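You operate a simulated robot arm through the tools that you are given. There is no shell and no other tool. Be economical: measure what you need, move in short steps, check, and stop when the job is done.

The job below is to be done with a simulated two-armed robot. You get a single attempt, and the scene is never put back.

Task
Pick up the red plug gauge with one hand, pass it to the other hand and put it on the rubber mat.

Only the result counts: the job must be done as asked and must still hold three seconds after the hand-in. Knocking over, shifting, dropping, spilling or breaking anything else fails it.

Robot
Two 7-joint arms with two-finger parallel grippers on one trunk, on a base that drives. Base frame: it is fixed to the floor where the robot stands at the start and does not move with it; the origin is under the middle of the robot, x ahead of it, y to its left, z up; the surface under the hand at the start is at about z = 0.86. Units: m, rad, N and s.
The left shoulder is at the start at [0.06, 0.189, 1.228], the right one opposite. With the tool pointing down near the work surface each hand reaches from about 0.1 to 0.64 m from the robot's upright axis, wherever it stands, measured 20 degrees to its own side. Places, roughly: red plug gauge (3x3x11 cm) [0.5, 0, 0.9]; rubber mat (24x30 cm) [0.42, -2.54, 0.86]. Payload 3.43 kg a hand.
The TCP of each hand is the grasp point between the finger pads, 0.03 m short of the fingertips. In the tool frame z runs along the fingers and y along their closing line. Largest opening 0.094 m; finger width 0.028, thickness 0.01; the body of the gripper, 0.05 by 0.096 m, starts 0.055 m behind the TCP.
Orientation is told as [roll, pitch, yaw] about the base's x, y, z axes, in that order, counted from this pose: with the fingers straight down and closing along the base's y, the tool's x points along the base's -x, its y along +y and its z along -z.

Tools
- The arms move only by the tool arm_command. It takes "left_steps", "right_steps" or both (then of equal length, played together; a hand with none holds still); each is one flat list of numbers, 7 for each row, row after row: the shift along the tool's x, y, z in units of 150 mm (1.0 is 150 mm), then the turn, a rotation vector about the tool's x, y, z in units of 60 degrees (1.0 is 60 degrees), then the closure, from 0 (fully open) to 1 (shut). In form: [x, y, z, ax, ay, az, jaw, x, y, z, ax, ay, az, jaw, ...]. A call has 1 to 12 rows; each row is the pose to reach, as a shift and turn from the pose commanded when the call began, along the tool's axes at that moment. A call with a number of a shift or a turn outside -1 to 1 is refused whole. Each row takes 0.2 s and may step no farther than 0.05 m and 0.15 rad from the row before; otherwise, or with a gripper value out of range, the whole call is refused. Where a pose cannot be reached the arm comes as near as it can. A force on the tool above 40 N (or 10 N above the force at the start of the call, whichever is more), or a blocked arm, ends the call early, and 0.2 s more pass. Each finger travels about 0.153 m/s and halts on what it meets, pressing with about 27 N; the grip force reading is that of the motor and also rises with nothing between the fingers. The clock runs only during rows and for 0.2 s after the last one: add rows that repeat a pose to give the fingers time. The reply holds the time, the measured pose of the TCP, the force on the tool along the base axes, the opening and the grip force, in the units named above and with some noise, with the torque about the TCP (base axes, N m) and any sound that the robot's microphone picked up, and new pictures: "views" is both (left out), scene, wrist or none (wrist: the cameras of the hands that moved).
- Cameras (640 x 400 px; columns grow to the right, rows downward): "scene" is now at [0.0123, 0.0087, 1.7723]; the picture's right is [0.13, -0.99, 0.00], its down [-0.85, -0.11, -0.51] and it looks along [0.51, 0.07, -0.86] (base axes); focal length 290 px, centre (320, 200). "left" rides on the left gripper at [0.076, -0.014, -0.102] in its tool frame; the picture's right is [0.18, 0.98, 0.00], its down [-0.75, 0.14, -0.64] and it looks along [-0.63, 0.12, 0.77] (tool axes); focal length 243 px, centre (320, 200). "right" rides on the right gripper at [0.076, 0.014, -0.103] in its tool frame; the picture's right is [-0.18, 0.98, 0.00], its down [-0.75, -0.14, -0.64] and it looks along [-0.63, -0.12, 0.77] (tool axes); focal length 243 px, centre (320, 200). There is no depth. A picture from a camera that has moved, and an enlarged one, comes with that camera's place and axes in the base frame and with its lens. The place of the scene camera against the robot may be out by one fixed shift of up to 0.012 m in any direction.
- lift_body(by): slides the trunk up (or, below 0, down) by that many m; the arms and the scene camera ride with it, the base frame stays. It gives what a move gives, with no picture.
- base_move(legs): drives the robot by 1 to 6 legs, each [ahead, left, turn to the left] in m, m and rad, along the robot's own axes; the way and the turn of a leg run together, so that a leg with both is an arc; at most 1.5 m and 3.142 rad a leg. The arms and the cameras ride along, it lands a little off, and it stops where it bumps. It gives what a move gives, and a new picture of the scene camera.
- aim_head(pan, tilt): turns the head with the scene camera to pan (to the left, within 1.501 rad either way) and tilt (down, from -0.506 to 1.204), counted from straight ahead of the robot. It gives what a move gives, and a new picture of the scene camera.
- enlarge(camera, box): a new picture of the part [left, top, right, bottom] of that camera's present view, enlarged. The clock stands still meanwhile.
- job_done(): hands the job in; it is judged then, once.

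Go step by step. Nothing tells you exact positions but the pictures and the camera data: compare them with the known pose of the tool, close in by small moves and look again before you grip or let go. The budget is 120 turns and 260 pictures, counting those below and the enlarged ones. Unless the task says otherwise, let go and move clear before handing in, and close with one line.

The tools are called after "Call:" as a command line: name --argument value ..., lists and objects as JSON in quotes. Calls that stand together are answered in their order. arm_command: Moves the arms, as the interface text tells. Its arguments: {"type":"object","properties":{"left_steps":{"type":"array"},"right_steps":{"type":"array"},"views":{"type":"string","enum":["both","scene","wrist","none"]}},"required":[]} The other tools are called the same way: lift_body (by) slides the trunk up or down; base_move (legs) drives the base; aim_head (pan, tilt) turns the head that bears the scene camera; enlarge (camera, box) takes an enlarged picture of a part of a camera's view; job_done () hands the job in.

At the start:

```text
time: 0.0
left_tool_pos: [0.3698, 0.1839, 1.1688]
left_tcp_rot: [0.0, 0.0, -0.001]
left_contact_force: [-0.7, -0.5, 0.5]
left_moment: [-0.01, 0.02, -0.04]
left_gripper_width: 0.094
left_finger_force: 0.1
right_tool_pos: [0.3151, -0.1504, 1.0916]
right_tcp_rot: [0.0, 0.001, 0.002]
right_contact_force: [0.3, 0.5, -0.5]
right_moment: [0.0, 0.0, 0.01]
right_gripper_width: 0.094
right_finger_force: 0.1
trunk travel left (down, up): [-0.9, 0.09]
robot x, y, heading: [0.0006, -0.0031, 0.005]
head pan, tilt: [0.129, 1.031]
```

scene: 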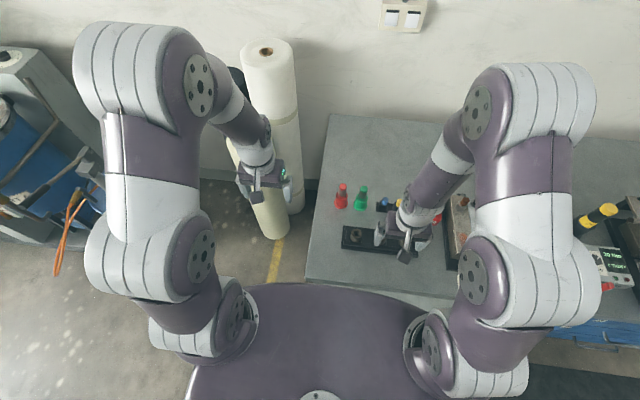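
right: 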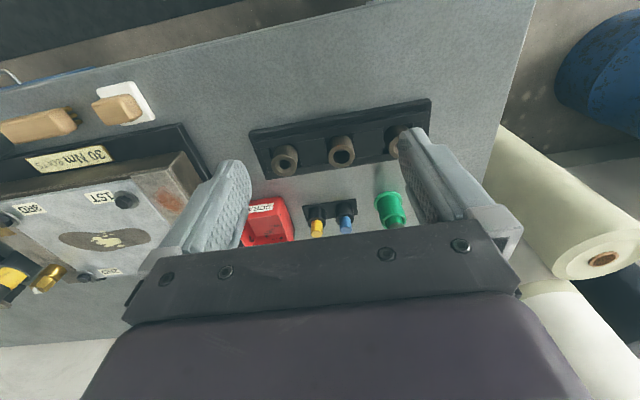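
left: 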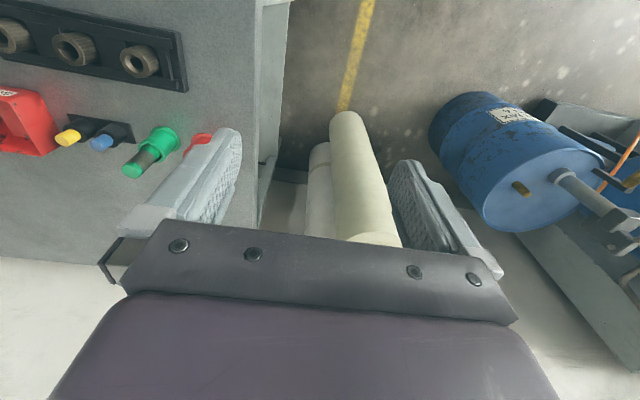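

I see a red and a green plug gauge standing on the bench just left of the middle; I take a closer look before moving.

Call:
enlarge --camera "scene" --box '[300, 160, 480, 272]'

Call:
enlarge --camera "left" --box '[0, 50, 320, 250]'

```text
3.56 times, centred on (390, 216) of scene
camera zoom: at [0.0123, 0.0087, 1.7723], right [0.13, -0.99, 0.0], down [-0.85, -0.11, -0.51], along [0.51, 0.07, -0.86], focal length 1030 px, centre (71, 143)
```

zoom: 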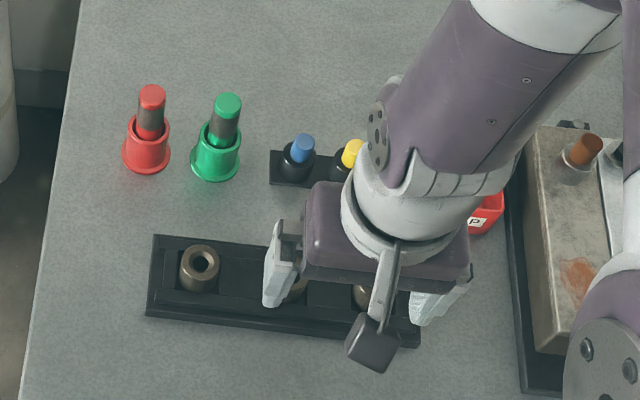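

```text
2.00 times, centred on (160, 150) of left
camera zoom: at [0.2929, 0.1705, 1.2715], right [-0.18, 0.98, 0.0], down [0.75, 0.14, 0.64], along [0.63, 0.12, -0.77], focal length 485 px, centre (640, 300)
```

zoom: 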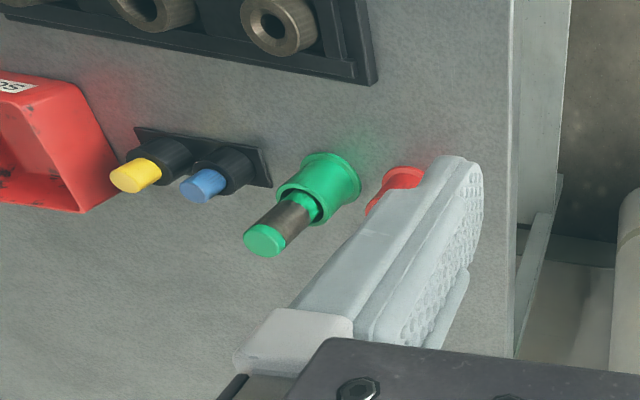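

The red plug stands in what looks like a red cup near (0.545, 0.0). I bring the left hand over to look at it from closer, and turn the head to see the mat.

Call:
arm_command --left_steps '[-0.2, -0.2, 0, 0, 0, 0, 0, -0.4, -0.4, 0, 0, 0, 0, 0, -0.5, -0.65, 0, 0, 0, 0, 0, -0.5, -0.9, 0, 0, 0, 0, 0]' --views "both"

Call:
aim_head --pan -1.2 --tilt 0.5

```text
time: 1.0
left_tool_pos: [0.4435, 0.0488, 1.1698]
left_tcp_rot: [0.003, -0.001, 0.0]
left_contact_force: [0.3, -0.3, -0.4]
left_moment: [0.02, -0.01, 0.01]
left_gripper_width: 0.0938
left_finger_force: 0.0
right_tool_pos: [0.3157, -0.1514, 1.0911]
right_tcp_rot: [0.002, 0.001, -0.002]
right_contact_force: [-0.4, 0.0, 0.4]
right_moment: [0.02, 0.02, -0.02]
right_gripper_width: 0.0941
right_finger_force: 0.0
trunk travel left (down, up): [-0.9, 0.09]
robot x, y, heading: [0.0006, 0.0002, 0.001]
head pan, tilt: [0.129, 1.031]
camera scene: at [0.0122, 0.0066, 1.7723], right [0.13, -0.99, 0.0], down [-0.85, -0.11, -0.51], along [0.51, 0.07, -0.86], focal length 290 px, centre (320, 200)
camera left: at [0.3679, 0.0336, 1.2724], right [-0.18, 0.98, 0.0], down [0.75, 0.14, 0.64], along [0.63, 0.12, -0.77], focal length 243 px, centre (320, 200)
```

scene: 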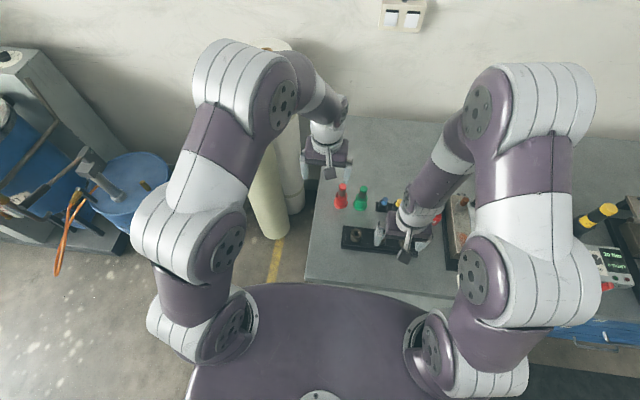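
left: 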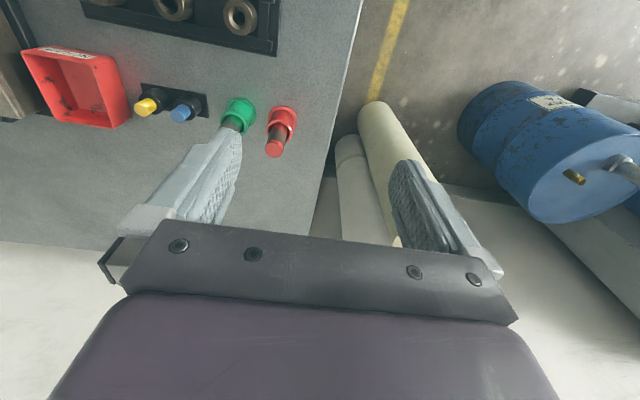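

```text
time: 2.5
left_tool_pos: [0.4443, 0.0504, 1.1693]
left_tcp_rot: [0.0, 0.001, -0.001]
left_contact_force: [-0.4, 0.9, 0.3]
left_moment: [0.02, -0.01, 0.01]
left_gripper_width: 0.0939
left_finger_force: 0.1
right_tool_pos: [0.3142, -0.1511, 1.0918]
right_tcp_rot: [0.0, 0.001, 0.0]
right_contact_force: [0.7, -0.5, 0.4]
right_moment: [-0.04, -0.04, 0.01]
right_gripper_width: 0.0939
right_finger_force: 0.1
trunk travel left (down, up): [-0.9, 0.09]
robot x, y, heading: [0.0025, -0.0, -0.005]
head pan, tilt: [-1.201, 0.499]
camera scene: at [-0.0218, -0.0846, 1.8156], right [-0.93, -0.36, 0.0], down [-0.17, 0.45, -0.88], along [0.32, -0.82, -0.48], focal length 290 px, centre (320, 200)
```

scene: 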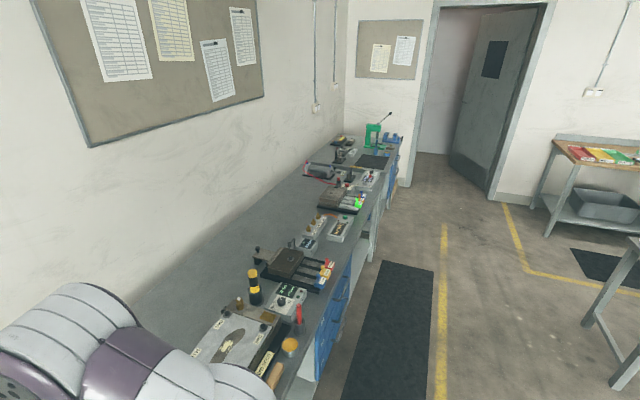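

The bench runs on to the right with the mat at its far end, on the bench top. I now look at the red plug from the left wrist.

Call:
enlarge --camera "left" --box '[200, 70, 360, 170]'

Call:
aim_head --pan 0.0 --tilt 1.03

```text
4.00 times, centred on (280, 120) of left
camera zoom: at [0.368, 0.036, 1.2724], right [-0.18, 0.98, 0.0], down [0.75, 0.14, 0.64], along [0.63, 0.12, -0.77], focal length 970 px, centre (480, 520)
```

zoom: 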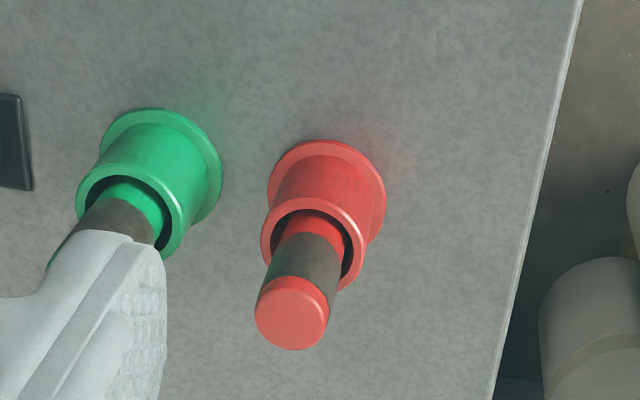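

```text
time: 3.9
left_tool_pos: [0.4434, 0.0502, 1.1691]
left_tcp_rot: [0.0, 0.0, 0.001]
left_contact_force: [0.4, -0.1, 0.2]
left_moment: [0.0, 0.01, 0.0]
left_gripper_width: 0.0937
left_finger_force: 0.1
right_tool_pos: [0.3143, -0.1514, 1.0918]
right_tcp_rot: [0.001, -0.001, -0.001]
right_contact_force: [-0.3, -0.6, -0.3]
right_moment: [-0.01, 0.0, 0.02]
right_gripper_width: 0.0941
right_finger_force: 0.2
trunk travel left (down, up): [-0.9, 0.09]
robot x, y, heading: [0.0011, 0.0018, -0.001]
head pan, tilt: [0.0, 1.03]
camera scene: at [0.013, -0.0001, 1.7725], right [0.0, -1.0, 0.0], down [-0.86, 0.0, -0.52], along [0.52, 0.0, -0.86], focal length 290 px, centre (320, 200)
```

scene: 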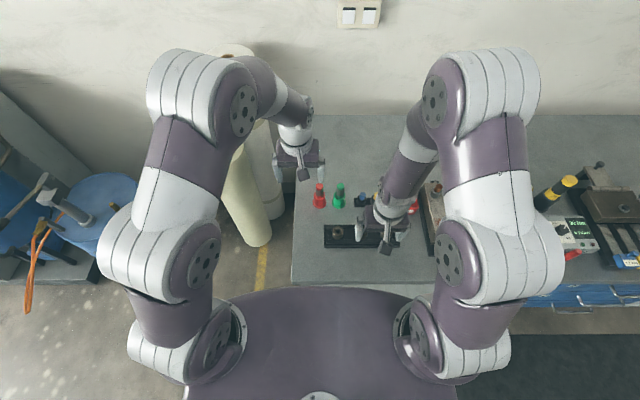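

The plug stands in a separate holder at about (0.537, 0.002), its top at z≈0.969 and the rim at ≈0.914. I go above it with the fingers partly closed, to clear the green one.

Call:
arm_command --left_steps '[-0.2, -0.1, 0, 0, 0, 0, 0.1, -0.4, -0.2, 0, 0, 0, 0, 0.25, -0.62, -0.32, 0.1, 0, 0, 0, 0.36, -0.62, -0.32, 0.4, 0, 0, 0, 0.36, -0.62, -0.32, 0.7, 0, 0, 0, 0.36, -0.62, -0.32, 0.7, 0, 0, 0, 0.36]'

Call:
enlarge --camera "left" --box '[200, 70, 440, 220]'

Call:
enlarge --camera "scene" --box '[260, 140, 420, 240]'

```text
time: 5.3
left_tool_pos: [0.5364, 0.0018, 1.0647]
left_tcp_rot: [0.0, 0.0, 0.0]
left_contact_force: [0.1, 0.8, -0.2]
left_moment: [0.05, 0.0, 0.0]
left_gripper_width: 0.0602
left_finger_force: 0.1
right_tool_pos: [0.3145, -0.1502, 1.0919]
right_tcp_rot: [-0.001, 0.001, 0.0]
right_contact_force: [-1.0, -0.4, 0.2]
right_moment: [-0.04, -0.01, -0.03]
right_gripper_width: 0.0937
right_finger_force: 0.0
trunk travel left (down, up): [-0.9, 0.09]
robot x, y, heading: [0.0005, 0.0014, -0.001]
head pan, tilt: [0.0, 1.03]
camera scene: at [0.0128, -0.0002, 1.7724], right [0.0, -1.0, 0.0], down [-0.86, 0.0, -0.52], along [0.52, 0.0, -0.86], focal length 290 px, centre (320, 200)
camera left: at [0.46, -0.0125, 1.1671], right [-0.18, 0.98, 0.0], down [0.75, 0.14, 0.64], along [0.63, 0.12, -0.77], focal length 243 px, centre (320, 200)
```

scene: 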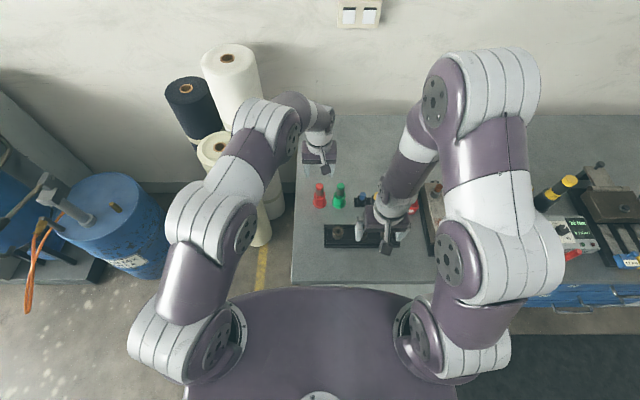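
left: 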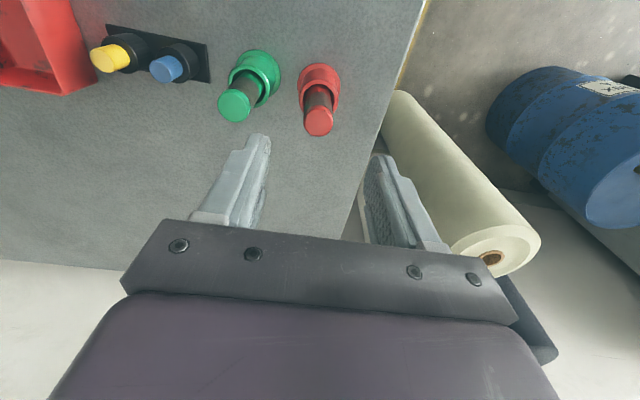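

```text
2.67 times, centred on (320, 145) of left
camera zoom: at [0.46, -0.0125, 1.1671], right [-0.18, 0.98, 0.0], down [0.75, 0.14, 0.64], along [0.63, 0.12, -0.77], focal length 647 px, centre (320, 347)
```

zoom: 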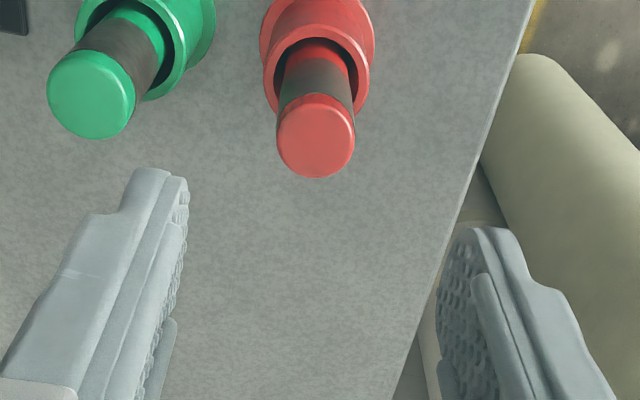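

```text
4.00 times, centred on (340, 190) of scene
camera zoom: at [0.0128, -0.0002, 1.7724], right [0.0, -1.0, 0.0], down [-0.86, 0.0, -0.52], along [0.52, 0.0, -0.86], focal length 1158 px, centre (240, 240)
```

zoom: 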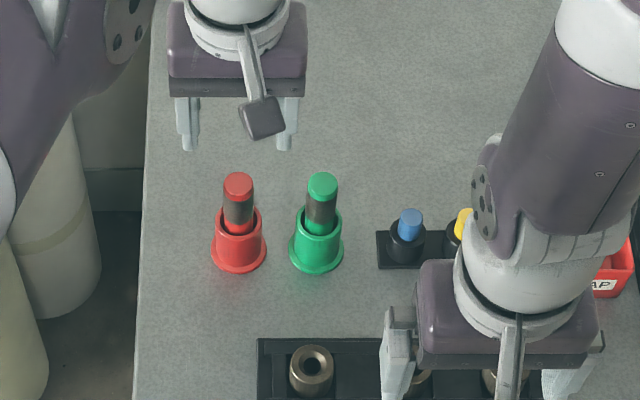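

Both pictures agree: the plug axis is at (0.538, 0.0015). I go down to z≈0.951 with the fingertips just above the rim, not yet closing.

Call:
arm_command --left_steps '[-0.012, 0, 0.2, 0, 0, 0, 0.36, -0.012, 0, 0.4, 0, 0, 0, 0.36, -0.012, 0, 0.55, 0, 0, 0, 0.36, -0.012, 0, 0.66, 0, 0, 0, 0.36, -0.012, 0, 0.757, 0, 0, 0, 0.36, -0.012, 0, 0.757, 0, 0, 0, 0.36]'

Call:
enlarge --camera "left" --box '[200, 90, 440, 240]'

Call:
enlarge --camera "scene" --box '[280, 150, 376, 210]'

```text
time: 6.7
left_tool_pos: [0.5406, 0.0019, 0.9507]
left_tcp_rot: [0.0, -0.001, -0.001]
left_contact_force: [0.0, -0.3, -0.5]
left_moment: [-0.01, -0.03, 0.02]
left_gripper_width: 0.0603
left_finger_force: 0.1
right_tool_pos: [0.3151, -0.1501, 1.0919]
right_tcp_rot: [-0.001, 0.001, 0.001]
right_contact_force: [-0.1, 0.5, 0.2]
right_moment: [0.01, 0.01, -0.02]
right_gripper_width: 0.0942
right_finger_force: 0.0
trunk travel left (down, up): [-0.9, 0.09]
robot x, y, heading: [0.0038, 0.0009, 0.001]
head pan, tilt: [0.0, 1.03]
camera scene: at [0.0127, 0.0, 1.7724], right [0.0, -1.0, 0.0], down [-0.86, 0.0, -0.52], along [0.52, 0.0, -0.86], focal length 290 px, centre (320, 200)
camera left: at [0.4632, -0.0126, 1.053], right [-0.18, 0.98, 0.0], down [0.75, 0.14, 0.64], along [0.63, 0.12, -0.77], focal length 243 px, centre (320, 200)
```

scene: 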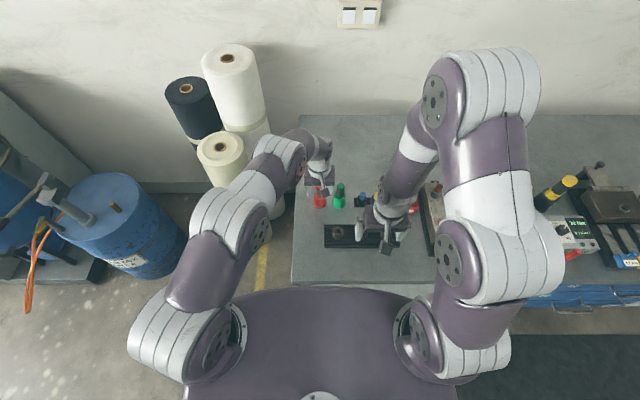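
left: 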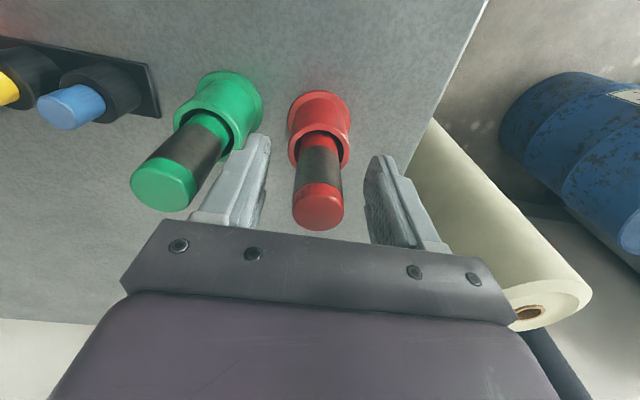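

```text
2.67 times, centred on (320, 165) of left
camera zoom: at [0.4632, -0.0126, 1.053], right [-0.18, 0.98, 0.0], down [0.75, 0.14, 0.64], along [0.63, 0.12, -0.77], focal length 647 px, centre (320, 293)
```

zoom: 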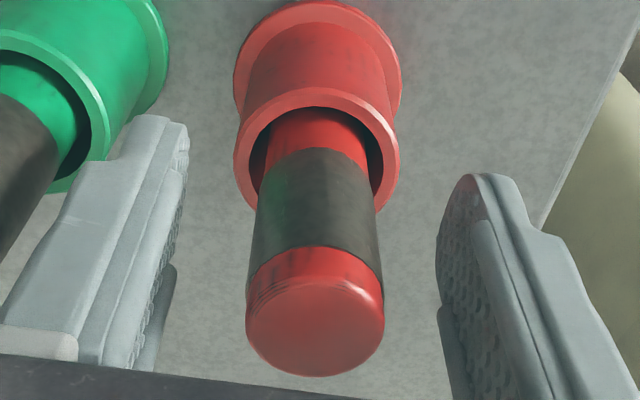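

```text
6.67 times, centred on (328, 180) of scene
camera zoom: at [0.0127, 0.0, 1.7724], right [0.0, -1.0, 0.0], down [-0.86, 0.0, -0.52], along [0.52, 0.0, -0.86], focal length 1930 px, centre (267, 333)
```

zoom: 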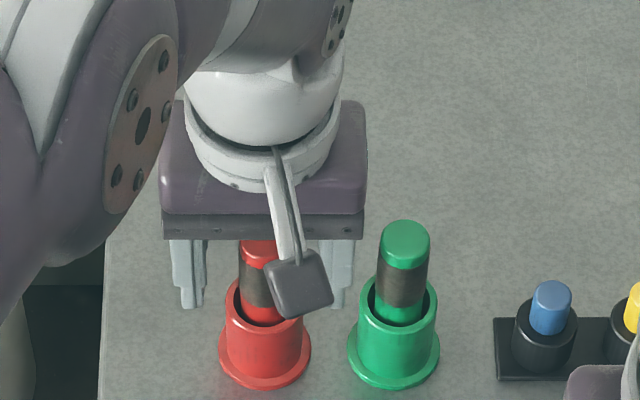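

The plug sits centred between the fingers. I close the grip here.

Call:
arm_command --left_steps '[0, -0.004, 0, 0, 0, 0, 0.55, 0, -0.004, 0, 0, 0, 0, 0.7, 0, -0.004, 0, 0, 0, 0, 0.85, 0, -0.004, 0, 0, 0, 0, 1, 0, -0.004, 0, 0, 0, 0, 1]' --views "wrist"

```text
time: 7.9
left_tool_pos: [0.5402, 0.0012, 0.9491]
left_tcp_rot: [0.001, 0.0, 0.002]
left_contact_force: [-0.6, 0.2, 0.9]
left_moment: [-0.1, 0.02, 0.02]
left_gripper_width: 0.0237
left_finger_force: 26.8
right_tool_pos: [0.3144, -0.1516, 1.092]
right_tcp_rot: [0.0, -0.001, 0.001]
right_contact_force: [-0.8, 0.8, -0.3]
right_moment: [-0.01, 0.03, -0.01]
right_gripper_width: 0.0941
right_finger_force: 0.1
trunk travel left (down, up): [-0.9, 0.09]
robot x, y, heading: [-0.0029, -0.0021, -0.001]
head pan, tilt: [0.0, 1.03]
camera left: at [0.4633, -0.0132, 1.0533], right [-0.18, 0.98, 0.0], down [0.75, 0.14, 0.64], along [0.63, 0.12, -0.77], focal length 243 px, centre (320, 200)
```

left: 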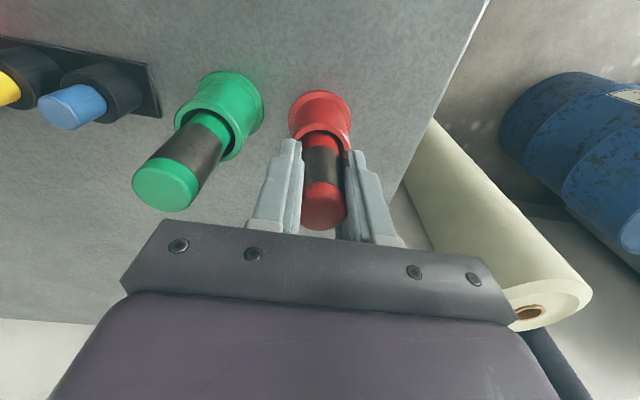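

Gripped at about 24 mm. I lift straight up, slowly, and check that the holder stays behind.

Call:
arm_command --left_steps '[0, 0, -0.03, 0, 0, 0, 1, 0, 0, -0.08, 0, 0, 0, 1, 0, 0, -0.14, 0, 0, 0, 1, 0, 0, -0.2, 0, 0, 0, 1, 0, 0, -0.27, 0, 0, 0, 1, 0, 0, -0.34, 0, 0, 0, 1, 0, 0, -0.42, 0, 0, 0, 1, 0, 0, -0.5, 0, 0, 0, 1, 0, 0, -0.6, 0, 0, 0, 1]'

Call:
enlarge --camera "scene" --box '[280, 140, 376, 200]'

```text
time: 9.9
left_tool_pos: [0.5402, 0.0014, 1.0385]
left_tcp_rot: [-0.001, 0.0, 0.001]
left_contact_force: [-0.8, 0.7, -1.6]
left_moment: [0.02, 0.01, 0.0]
left_gripper_width: 0.024
left_finger_force: 26.8
right_tool_pos: [0.3149, -0.1517, 1.0914]
right_tcp_rot: [-0.001, 0.002, 0.0]
right_contact_force: [-0.4, 0.2, 0.5]
right_moment: [0.0, 0.03, 0.02]
right_gripper_width: 0.0937
right_finger_force: 0.1
trunk travel left (down, up): [-0.9, 0.09]
robot x, y, heading: [-0.0001, -0.0008, -0.001]
head pan, tilt: [0.0, 1.03]
camera scene: at [0.0127, 0.0, 1.7724], right [0.0, -1.0, 0.0], down [-0.86, 0.0, -0.52], along [0.52, 0.0, -0.86], focal length 290 px, centre (320, 200)
camera left: at [0.4628, -0.0135, 1.1433], right [-0.18, 0.98, 0.0], down [0.75, 0.14, 0.64], along [0.63, 0.12, -0.77], focal length 243 px, centre (320, 200)
```

scene: 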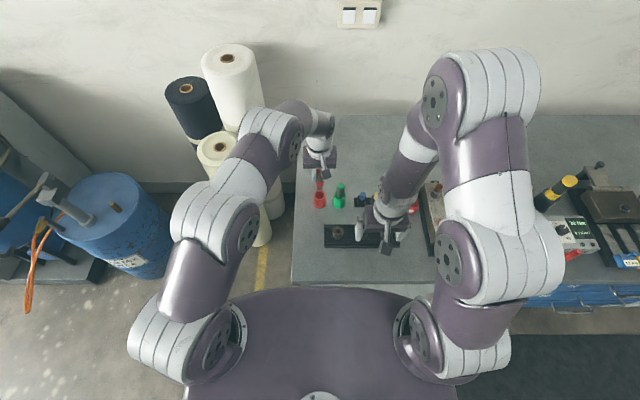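
left: 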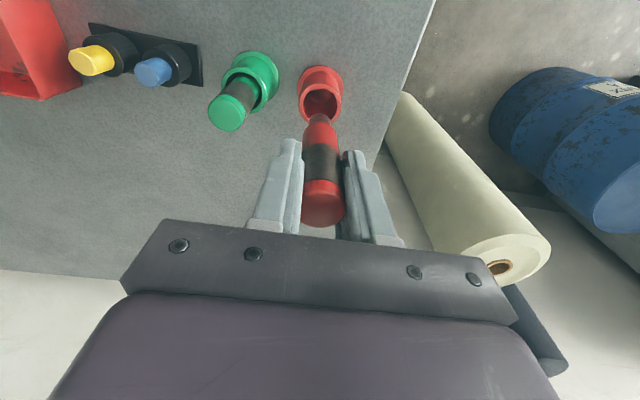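

```text
6.67 times, centred on (328, 170) of scene
camera zoom: at [0.0127, 0.0, 1.7724], right [0.0, -1.0, 0.0], down [-0.86, 0.0, -0.52], along [0.52, 0.0, -0.86], focal length 1930 px, centre (267, 400)
```

zoom: 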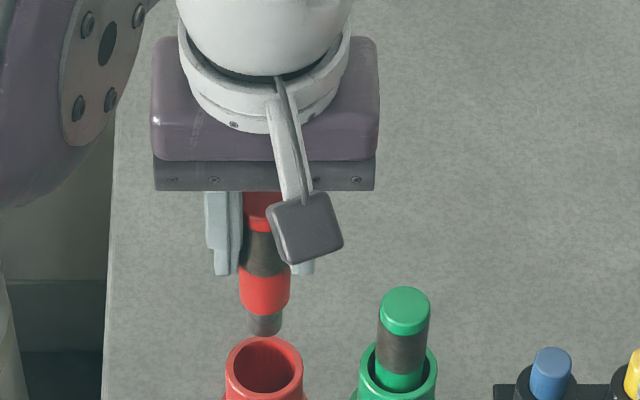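

The plug came out cleanly and has a thin grey pin at its lower end; the holder stayed. I move both hands up and start turning: the left to point to the right, and the right with a yaw of +90°.

Call:
arm_command --left_steps '[0, 0, -0.25, 0, 0, 0, 1, 0.05, 0.1, -0.5, 0, 0, 0, 1, 0.2, 0.2, -0.7, 0.14, 0, 0, 1, 0.3, 0.35, -0.85, 0.28, 0, 0, 1, 0.4, 0.5, -1, 0.42, 0, 0, 1, 0.5, 0.65, -1, 0.56, 0, 0, 1, 0.6, 0.8, -1, 0.7, 0, 0, 1, 0.6, 0.8, -1, 0.84, 0, 0, 1, 0.6, 0.8, -1, 0.98, 0, 0, 1, 0.6, 0.8, -1, 0.98, 0, 0, 1]' --right_steps '[0, 0, -0.25, 0, 0, 0, 0, 0, -0.05, -0.5, 0, 0, 0, 0, -0.1, -0.1, -0.7, 0, 0, -0.14, 0, -0.2, -0.2, -0.85, 0, 0, -0.28, 0, -0.3, -0.3, -1, 0, 0, -0.42, 0, -0.4, -0.3, -1, 0, 0, -0.56, 0, -0.5, -0.3, -1, 0, 0, -0.7, 0, -0.6, -0.3, -1, 0, 0, -0.84, 0, -0.6, -0.3, -1, 0, 0, -0.98, 0, -0.6, -0.3, -1, 0, 0, -0.98, 0]'

```text
time: 12.1
left_tool_pos: [0.4275, 0.0957, 1.1648]
left_tcp_rot: [-0.855, -0.013, 0.014]
left_contact_force: [-0.8, 0.1, -0.6]
left_moment: [0.01, -0.01, 0.0]
left_gripper_width: 0.024
left_finger_force: 27.1
left hand out of reach, approached as far as the arm can: row 7, 8, 9, 10
right_tool_pos: [0.4048, -0.1958, 1.2426]
right_tcp_rot: [0.001, 0.0, 1.028]
right_contact_force: [-0.1, -0.2, -1.0]
right_moment: [0.05, 0.02, 0.0]
right_gripper_width: 0.094
right_finger_force: 0.1
trunk travel left (down, up): [-0.9, 0.09]
robot x, y, heading: [-0.0007, 0.0, 0.001]
head pan, tilt: [0.0, 1.03]
camera scene: at [0.0129, 0.0008, 1.7724], right [0.0, -1.0, 0.0], down [-0.86, 0.0, -0.51], along [0.51, 0.0, -0.86], focal length 290 px, centre (320, 200)
camera right: at [0.3532, -0.2544, 1.3459], right [-0.75, 0.67, 0.0], down [0.51, 0.57, 0.64], along [0.43, 0.48, -0.77], focal length 243 px, centre (320, 200)
camera left: at [0.3489, 0.1636, 1.2424], right [-0.18, 0.64, -0.74], down [0.74, 0.59, 0.32], along [0.65, -0.49, -0.58], focal length 243 px, centre (320, 200)
```

scene: 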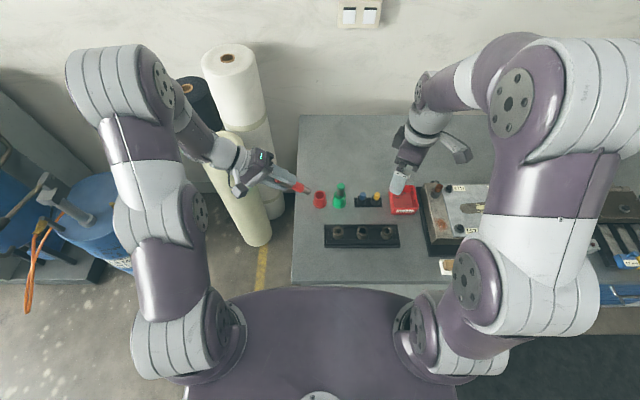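
right: 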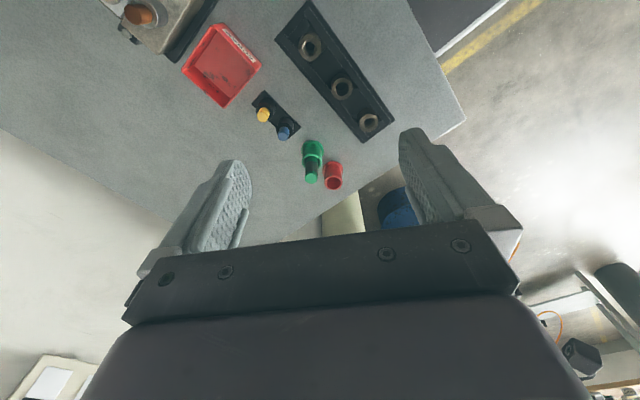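
left: 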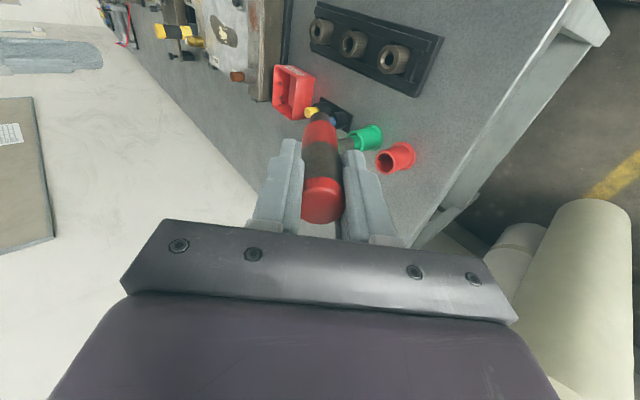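

The left stopped at about 49° of tilt, near its reach limit there. I shift it inward and try a bit more tilt, while the right finishes its yaw.

Call:
arm_command --left_steps '[-0.05, -0.12, 0.14, 0, 0, 0, 1, -0.1, -0.25, 0.28, 0.1, 0, 0, 1, -0.133, -0.35, 0.4, 0.2, 0, 0, 1, -0.133, -0.35, 0.4, 0.3, 0, 0, 1, -0.133, -0.35, 0.4, 0.3, 0, 0, 1]' --right_steps '[0, 0, 0, 0, 0, -0.14, 0, 0, 0, 0, 0, 0, -0.28, 0, 0, 0, 0, 0, 0, -0.42, 0, 0, 0, 0, 0, 0, -0.52, 0, 0, 0, 0, 0, 0, -0.52, 0]' --views "scene"

```text
time: 13.3
left_tool_pos: [0.4383, -0.0148, 1.1612]
left_tcp_rot: [-0.982, -0.039, 0.066]
left_contact_force: [0.2, -1.0, -0.9]
left_moment: [0.08, 0.04, 0.0]
left_gripper_width: 0.024
left_finger_force: 26.7
left hand out of reach, approached as far as the arm can: row 2, 3, 4, 5
right_tool_pos: [0.4057, -0.1973, 1.2414]
right_tcp_rot: [-0.001, -0.003, 1.574]
right_contact_force: [-0.1, -0.2, 0.7]
right_moment: [0.03, 0.03, 0.02]
right_gripper_width: 0.0942
right_finger_force: 0.0
trunk travel left (down, up): [-0.9, 0.09]
robot x, y, heading: [0.001, 0.0006, -0.001]
head pan, tilt: [0.0, 1.03]
camera scene: at [0.0136, -0.0026, 1.7724], right [0.0, -1.0, 0.0], down [-0.86, 0.0, -0.51], along [0.51, 0.0, -0.86], focal length 290 px, centre (320, 200)
```

scene: 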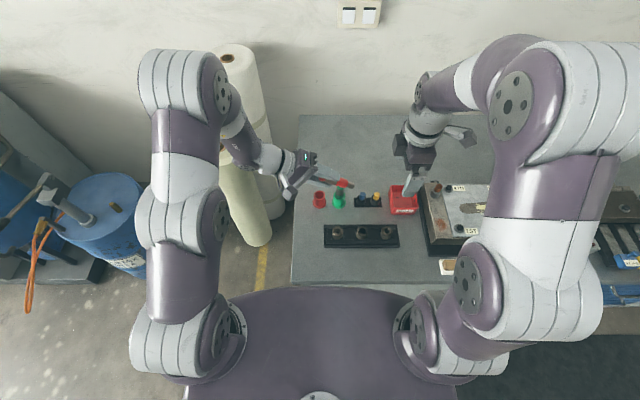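

The left is now at 56° of tilt, which is enough: I match it by tilting the right hand perpendicular to the plug. First I bring the right to an approach pose about 7 cm short of the plug.

Call:
arm_command --right_steps '[0, 0, 0, 0, -0.14, -0.02, 0, -0.1, -0.06, 0.02, 0, -0.28, -0.04, 0, -0.25, -0.12, 0.04, 0, -0.42, -0.06, 0, -0.4, -0.2, 0.06, 0, -0.56, -0.086, 0, -0.487, -0.245, 0.08, 0, -0.56, -0.086, 0, -0.487, -0.245, 0.08, 0, -0.56, -0.086, 0]'

Call:
enlarge --camera "scene" --box '[260, 130, 420, 230]'

Call:
enlarge --camera "left" --box '[200, 70, 440, 220]'

```text
time: 14.7
left_tool_pos: [0.4362, -0.0146, 1.161]
left_tcp_rot: [-0.985, -0.039, 0.065]
left_contact_force: [0.7, 1.2, -0.9]
left_moment: [0.02, 0.02, 0.01]
left_gripper_width: 0.0238
left_finger_force: 27.1
right_tool_pos: [0.4398, -0.1229, 1.2294]
right_tcp_rot: [-0.031, -0.586, 1.675]
right_contact_force: [-0.3, -0.4, -1.1]
right_moment: [0.05, 0.01, 0.01]
right_gripper_width: 0.0943
right_finger_force: 0.2
right hand out of reach, approached as far as the arm can: row 4
trunk travel left (down, up): [-0.9, 0.09]
robot x, y, heading: [-0.0014, 0.0002, 0.006]
head pan, tilt: [0.0, 1.03]
camera scene: at [0.0118, 0.0003, 1.7724], right [0.0, -1.0, 0.0], down [-0.86, 0.0, -0.52], along [0.52, 0.0, -0.86], focal length 290 px, centre (320, 200)
camera right: at [0.4353, -0.2446, 1.2738], right [-0.99, 0.07, 0.08], down [0.09, 0.28, 0.96], along [0.04, 0.96, -0.29], focal length 243 px, centre (320, 200)
```

scene: 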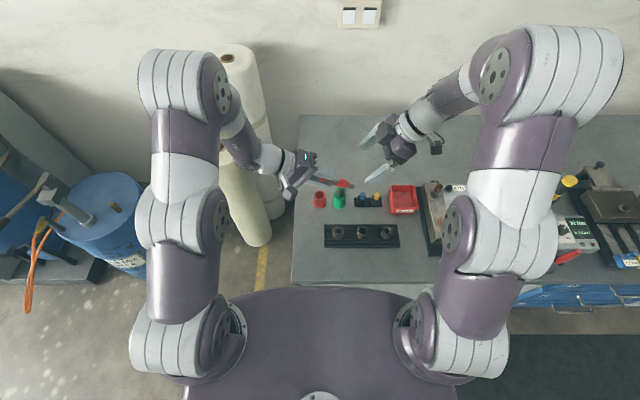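
right: 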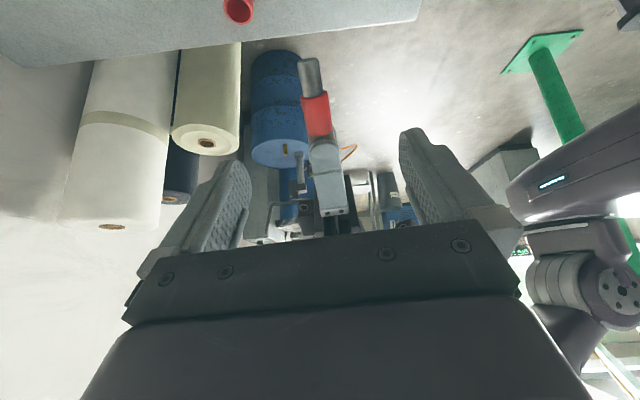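

```text
4.00 times, centred on (340, 180) of scene
camera zoom: at [0.0118, 0.0003, 1.7724], right [0.0, -1.0, 0.0], down [-0.86, 0.0, -0.52], along [0.52, 0.0, -0.86], focal length 1158 px, centre (240, 280)
```

zoom: 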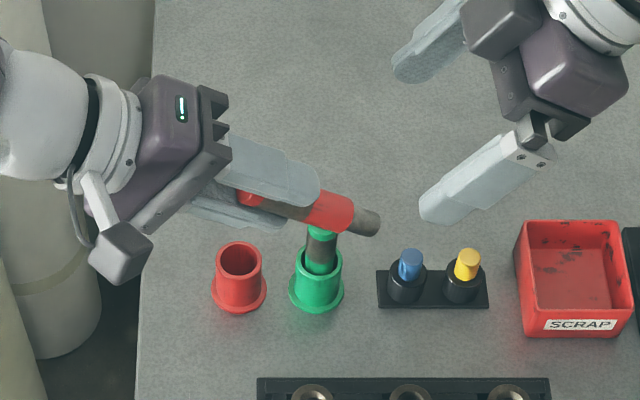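

```text
2.67 times, centred on (320, 145) of left
camera zoom: at [0.3528, 0.058, 1.2275], right [-0.19, 0.53, -0.83], down [0.7, 0.66, 0.27], along [0.69, -0.53, -0.5], focal length 647 px, centre (320, 347)
```

zoom: 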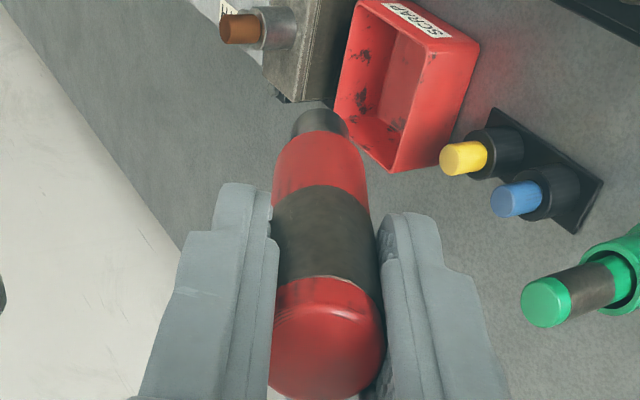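

The right camera confirms the plug is lined up between the right fingers. I advance along the right tool's z to about 3 cm short, look again, then finish.

Call:
arm_command --right_steps '[-0.005, -0.01, 0.15, 0, 0, 0, 0, -0.01, -0.02, 0.3, 0, 0, 0, 0, -0.014, -0.029, 0.45, 0, 0, 0, 0, -0.014, -0.029, 0.45, 0, 0, 0, 0]'

Call:
enlarge --camera "scene" --box '[280, 130, 408, 210]'

```text
time: 15.7
left_tool_pos: [0.4363, -0.0132, 1.1609]
left_tcp_rot: [-0.983, -0.04, 0.064]
left_contact_force: [-1.0, -0.2, -1.0]
left_moment: [0.02, 0.01, -0.05]
left_gripper_width: 0.024
left_finger_force: 27.1
right_tool_pos: [0.4442, -0.0831, 1.1751]
right_tcp_rot: [-0.029, -0.584, 1.672]
right_contact_force: [-0.9, 0.1, 0.3]
right_moment: [0.03, -0.01, -0.01]
right_gripper_width: 0.0941
right_finger_force: 0.1
trunk travel left (down, up): [-0.9, 0.09]
robot x, y, heading: [0.0001, -0.0023, 0.002]
head pan, tilt: [0.0, 1.03]
camera scene: at [0.0131, -0.0001, 1.7724], right [0.0, -1.0, 0.0], down [-0.86, 0.0, -0.51], along [0.51, 0.0, -0.86], focal length 290 px, centre (320, 200)
camera right: at [0.4385, -0.2062, 1.2187], right [-0.99, 0.07, 0.08], down [0.09, 0.28, 0.95], along [0.04, 0.96, -0.29], focal length 243 px, centre (320, 200)
```

scene: 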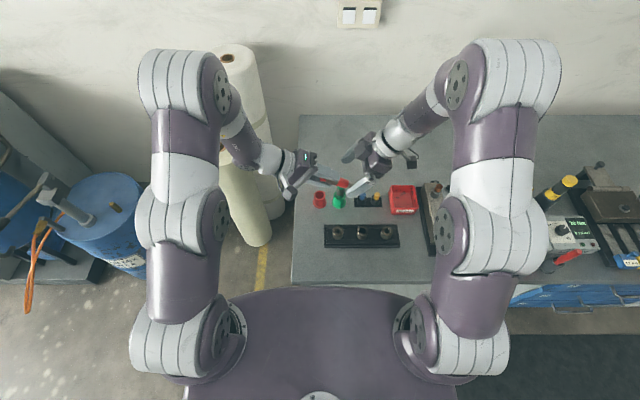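
right: 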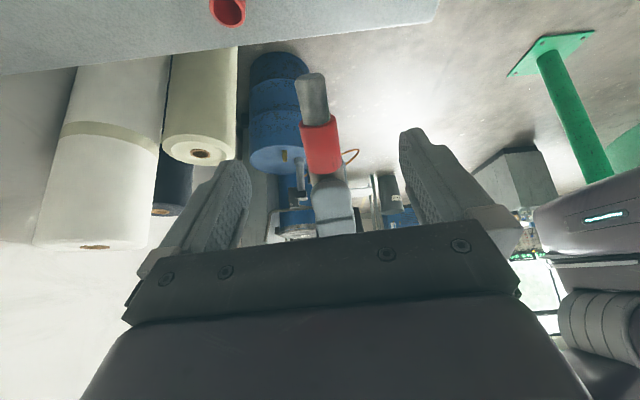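

```text
5.00 times, centred on (344, 170) of scene
camera zoom: at [0.0131, -0.0001, 1.7724], right [0.0, -1.0, 0.0], down [-0.86, 0.0, -0.51], along [0.51, 0.0, -0.86], focal length 1448 px, centre (200, 350)
```

zoom: 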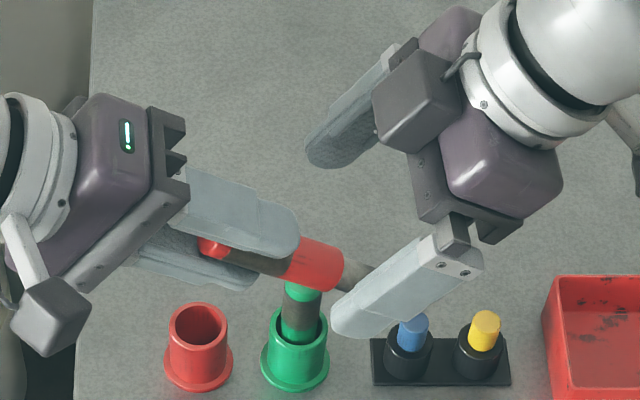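

The plug's wide red part sits centred for the right fingers, beyond the left fingertips. I advance the last 3.3 cm, then close the right hand.

Call:
arm_command --right_steps '[0, 0, 0.1, 0, 0, 0, 0, 0, 0, 0.22, 0, 0, 0, 0, 0, 0, 0.22, 0, 0, 0, 0.15, 0, 0, 0.22, 0, 0, 0, 0.4, 0, 0, 0.22, 0, 0, 0, 0.58, 0, 0, 0.22, 0, 0, 0, 0.58]'

Call:
enlarge --camera "scene" --box '[280, 130, 408, 210]'

```text
time: 17.1
left_tool_pos: [0.437, -0.0139, 1.1607]
left_tcp_rot: [-0.983, -0.04, 0.065]
left_contact_force: [0.0, 0.3, -1.0]
left_moment: [0.02, 0.03, -0.03]
left_gripper_width: 0.0242
left_finger_force: 26.8
right_tool_pos: [0.4415, -0.065, 1.1474]
right_tcp_rot: [-0.031, -0.585, 1.672]
right_contact_force: [0.4, -0.2, 0.3]
right_moment: [0.02, 0.01, 0.0]
right_gripper_width: 0.0395
right_finger_force: 0.0
trunk travel left (down, up): [-0.9, 0.09]
robot x, y, heading: [-0.0013, -0.0029, -0.002]
head pan, tilt: [0.0, 1.03]
camera scene: at [0.013, -0.0002, 1.7724], right [0.0, -1.0, 0.0], down [-0.86, 0.0, -0.51], along [0.51, 0.0, -0.86], focal length 290 px, centre (320, 200)
camera right: at [0.4373, -0.188, 1.1914], right [-0.99, 0.07, 0.08], down [0.09, 0.28, 0.95], along [0.04, 0.96, -0.29], focal length 243 px, centre (320, 200)
```

scene: 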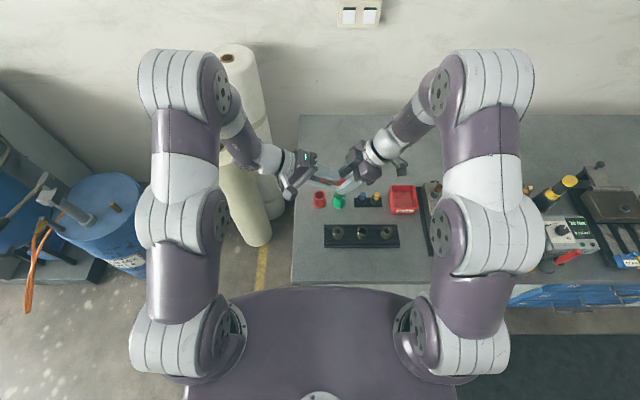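
right: 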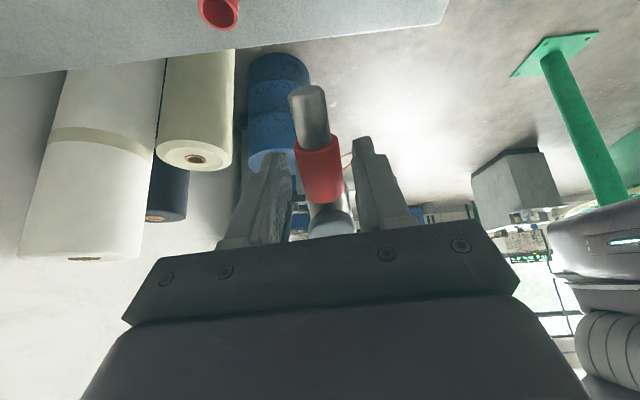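

```text
5.00 times, centred on (344, 170) of scene
camera zoom: at [0.013, -0.0002, 1.7724], right [0.0, -1.0, 0.0], down [-0.86, 0.0, -0.51], along [0.51, 0.0, -0.86], focal length 1448 px, centre (200, 350)
```

zoom: 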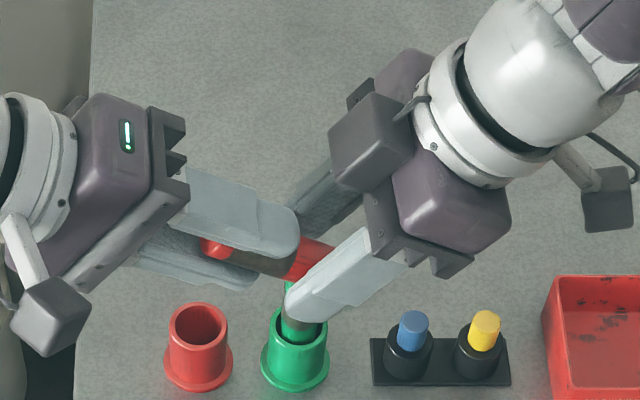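

The plug is between the right fingers and centred. I close the right hand.

Call:
arm_command --right_steps '[0, 0, 0, 0, 0, 0, 0.65, 0, 0, 0, 0, 0, 0, 0.72, 0, 0, 0, 0, 0, 0, 0.85, 0, 0, 0, 0, 0, 0, 1, 0, 0, 0, 0, 0, 0, 1]' --views "wrist"

```text
time: 18.3
left_tool_pos: [0.4369, -0.015, 1.1612]
left_tcp_rot: [-0.984, -0.04, 0.065]
left_contact_force: [2.9, 3.5, -3.5]
left_moment: [-0.32, -0.45, 0.68]
left_gripper_width: 0.0238
left_finger_force: 26.9
right_tool_pos: [0.4429, -0.066, 1.147]
right_tcp_rot: [-0.03, -0.585, 1.672]
right_contact_force: [-2.3, -2.0, 2.3]
right_moment: [0.53, 0.41, -0.49]
right_gripper_width: 0.024
right_finger_force: 27.0
trunk travel left (down, up): [-0.9, 0.09]
robot x, y, heading: [0.0004, 0.0008, -0.003]
head pan, tilt: [0.0, 1.03]
camera right: at [0.4373, -0.188, 1.1914], right [-0.99, 0.07, 0.08], down [0.09, 0.28, 0.95], along [0.04, 0.96, -0.29], focal length 243 px, centre (320, 200)
```

right: 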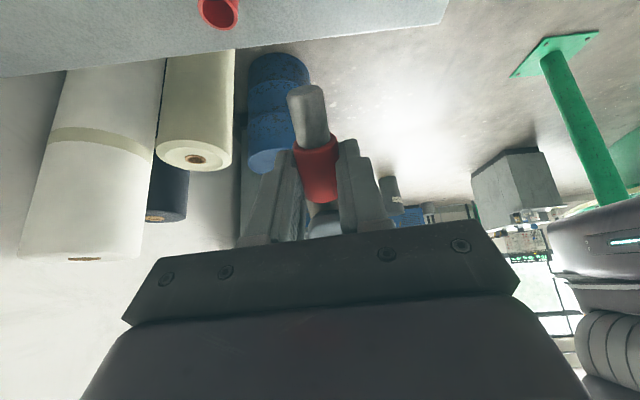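

Both hands hold it. I open the left partway and draw it straight back along its fingers.

Call:
arm_command --left_steps '[0, 0, 0, 0, 0, 0, 0.7, 0, 0, 0, 0, 0, 0, 0.5, 0, 0, 0, 0, 0, 0, 0.45, 0, 0, -0.1, 0, 0, 0, 0.45, 0, 0, -0.25, 0, 0, 0, 0.45, 0, 0, -0.45, 0, 0, 0, 0.45, 0, 0, -0.65, 0, 0, 0, 0.45, 0, 0, -0.65, 0, 0, 0, 0.45]'

Call:
enlarge --camera "scene" --box '[260, 120, 420, 220]'

```text
time: 20.1
left_tool_pos: [0.3897, 0.0278, 1.2017]
left_tcp_rot: [-0.956, -0.046, 0.072]
left_contact_force: [0.9, -0.3, 0.0]
left_moment: [0.02, 0.01, 0.0]
left_gripper_width: 0.0516
left_finger_force: 0.1
left hand out of reach, approached as far as the arm can: row 5, 6, 7, 8
right_tool_pos: [0.4418, -0.0657, 1.1472]
right_tcp_rot: [-0.032, -0.584, 1.672]
right_contact_force: [-0.2, 0.2, -0.8]
right_moment: [0.0, 0.04, 0.01]
right_gripper_width: 0.0237
right_finger_force: 27.1
trunk travel left (down, up): [-0.9, 0.09]
robot x, y, heading: [-0.0051, 0.0033, 0.001]
head pan, tilt: [0.0, 1.03]
camera scene: at [0.0127, 0.0002, 1.7724], right [0.0, -1.0, 0.0], down [-0.86, 0.0, -0.52], along [0.52, 0.0, -0.86], focal length 290 px, centre (320, 200)
camera left: at [0.3037, 0.0977, 1.2703], right [-0.19, 0.55, -0.81], down [0.7, 0.66, 0.29], along [0.69, -0.51, -0.51], focal length 243 px, centre (320, 200)
```

scene: 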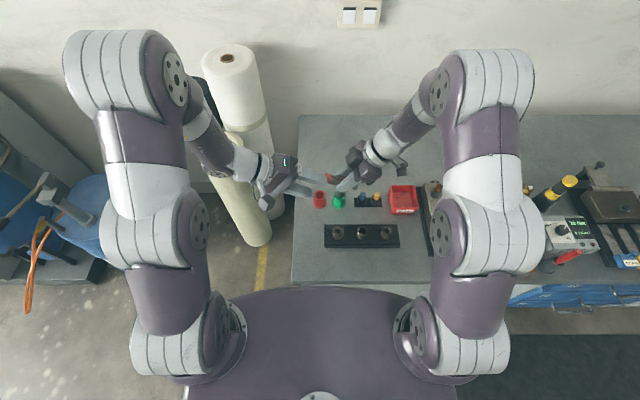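
left: 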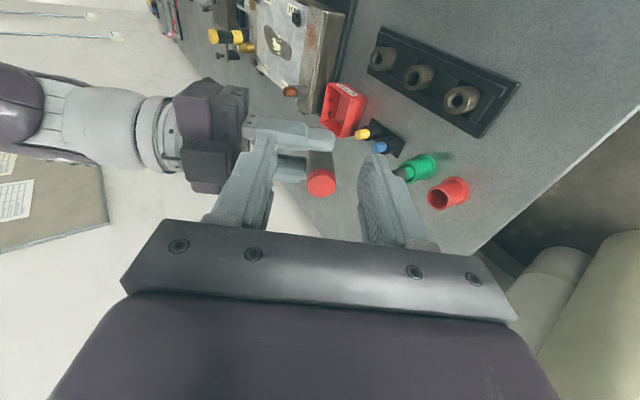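

```text
4.00 times, centred on (340, 170) of scene
camera zoom: at [0.0127, 0.0002, 1.7724], right [0.0, -1.0, 0.0], down [-0.86, 0.0, -0.52], along [0.52, 0.0, -0.86], focal length 1158 px, centre (240, 320)
```

zoom: 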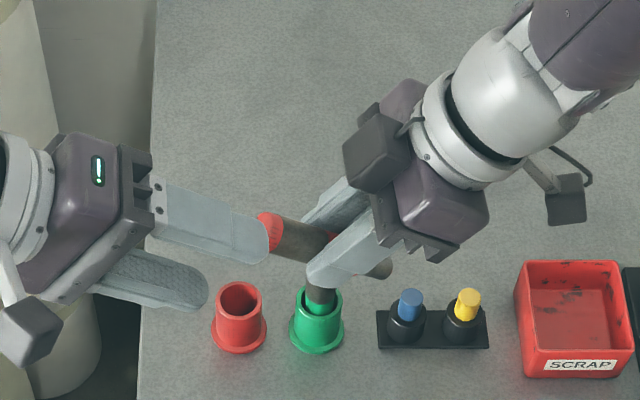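

The right hand alone now holds the plug. I take the left clear and turn it back down, while the right goes upright and up for the drive.

Call:
arm_command --left_steps '[0.03, 0.09, -0.13, 0, 0, 0, 0.45, 0.07, 0.19, -0.27, 0, 0, 0, 0.45, 0.1, 0.28, -0.4, -0.14, 0, 0, 0.45, 0.13, 0.38, -0.54, -0.28, 0, 0, 0.45, 0.13, 0.38, -0.54, -0.42, 0, 0, 0.45, 0.13, 0.38, -0.54, -0.56, 0, 0, 0.45, 0.13, 0.38, -0.54, -0.7, 0, 0, 0.45, 0.13, 0.38, -0.54, -0.84, 0, 0, 0.45, 0.13, 0.38, -0.54, -0.9, 0, 0, 0.45]' --right_steps '[0, 0, -0.1, 0, 0, 0, 1, 0, 0.05, -0.25, 0, 0, 0, 1, 0.08, 0.15, -0.4, 0, 0.1, 0, 1, 0.15, 0.3, -0.6, 0, 0.2, 0, 1, 0.25, 0.45, -0.75, 0, 0.3, 0, 1, 0.356, 0.6, -0.9, 0, 0.4, 0, 1, 0.356, 0.657, -0.978, 0, 0.5, 0, 1, 0.356, 0.657, -0.978, 0, 0.56, 0, 1, 0.356, 0.657, -0.978, 0, 0.56, 0, 1]'

```text
time: 22.1
left_tool_pos: [0.3644, 0.1247, 1.198]
left_tcp_rot: [-0.039, -0.042, 0.065]
left_contact_force: [0.2, -1.1, -0.4]
left_moment: [0.03, -0.03, 0.04]
left_gripper_width: 0.0513
left_finger_force: 0.1
left hand out of reach, approached as far as the arm can: row 1, 2
right_tool_pos: [0.353, -0.1993, 1.2381]
right_tcp_rot: [-0.025, 0.002, 1.657]
right_contact_force: [0.2, 0.0, -0.8]
right_moment: [0.0, 0.01, -0.02]
right_gripper_width: 0.0236
right_finger_force: 27.3
trunk travel left (down, up): [-0.9, 0.09]
robot x, y, heading: [0.0011, 0.002, 0.001]
head pan, tilt: [0.0, 1.03]
camera scene: at [0.0131, -0.0004, 1.7724], right [0.0, -1.0, 0.0], down [-0.86, 0.0, -0.51], along [0.51, 0.0, -0.86], focal length 290 px, centre (320, 200)
camera right: at [0.3422, -0.2778, 1.3405], right [-0.99, 0.1, -0.03], down [0.06, 0.76, 0.64], along [0.08, 0.64, -0.76], focal length 243 px, centre (320, 200)
camera left: at [0.2836, 0.1095, 1.2992], right [-0.24, 0.97, -0.05], down [0.71, 0.21, 0.67], along [0.66, 0.13, -0.74], focal length 243 px, centre (320, 200)
```

scene: 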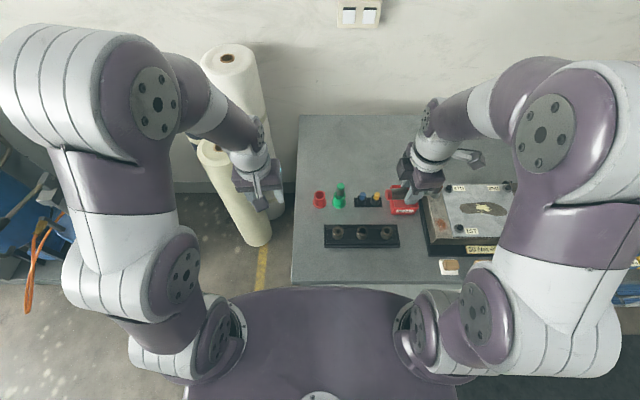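
right: 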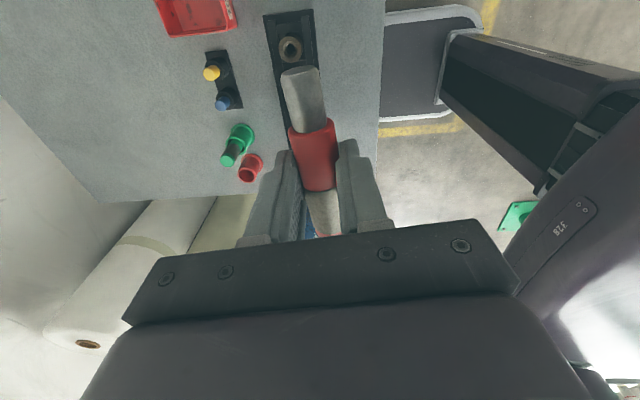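
left: 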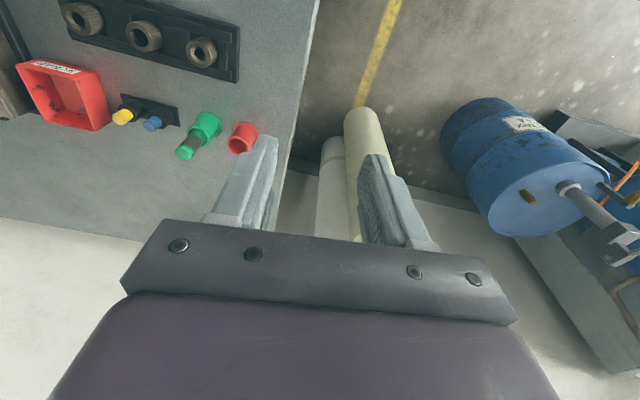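

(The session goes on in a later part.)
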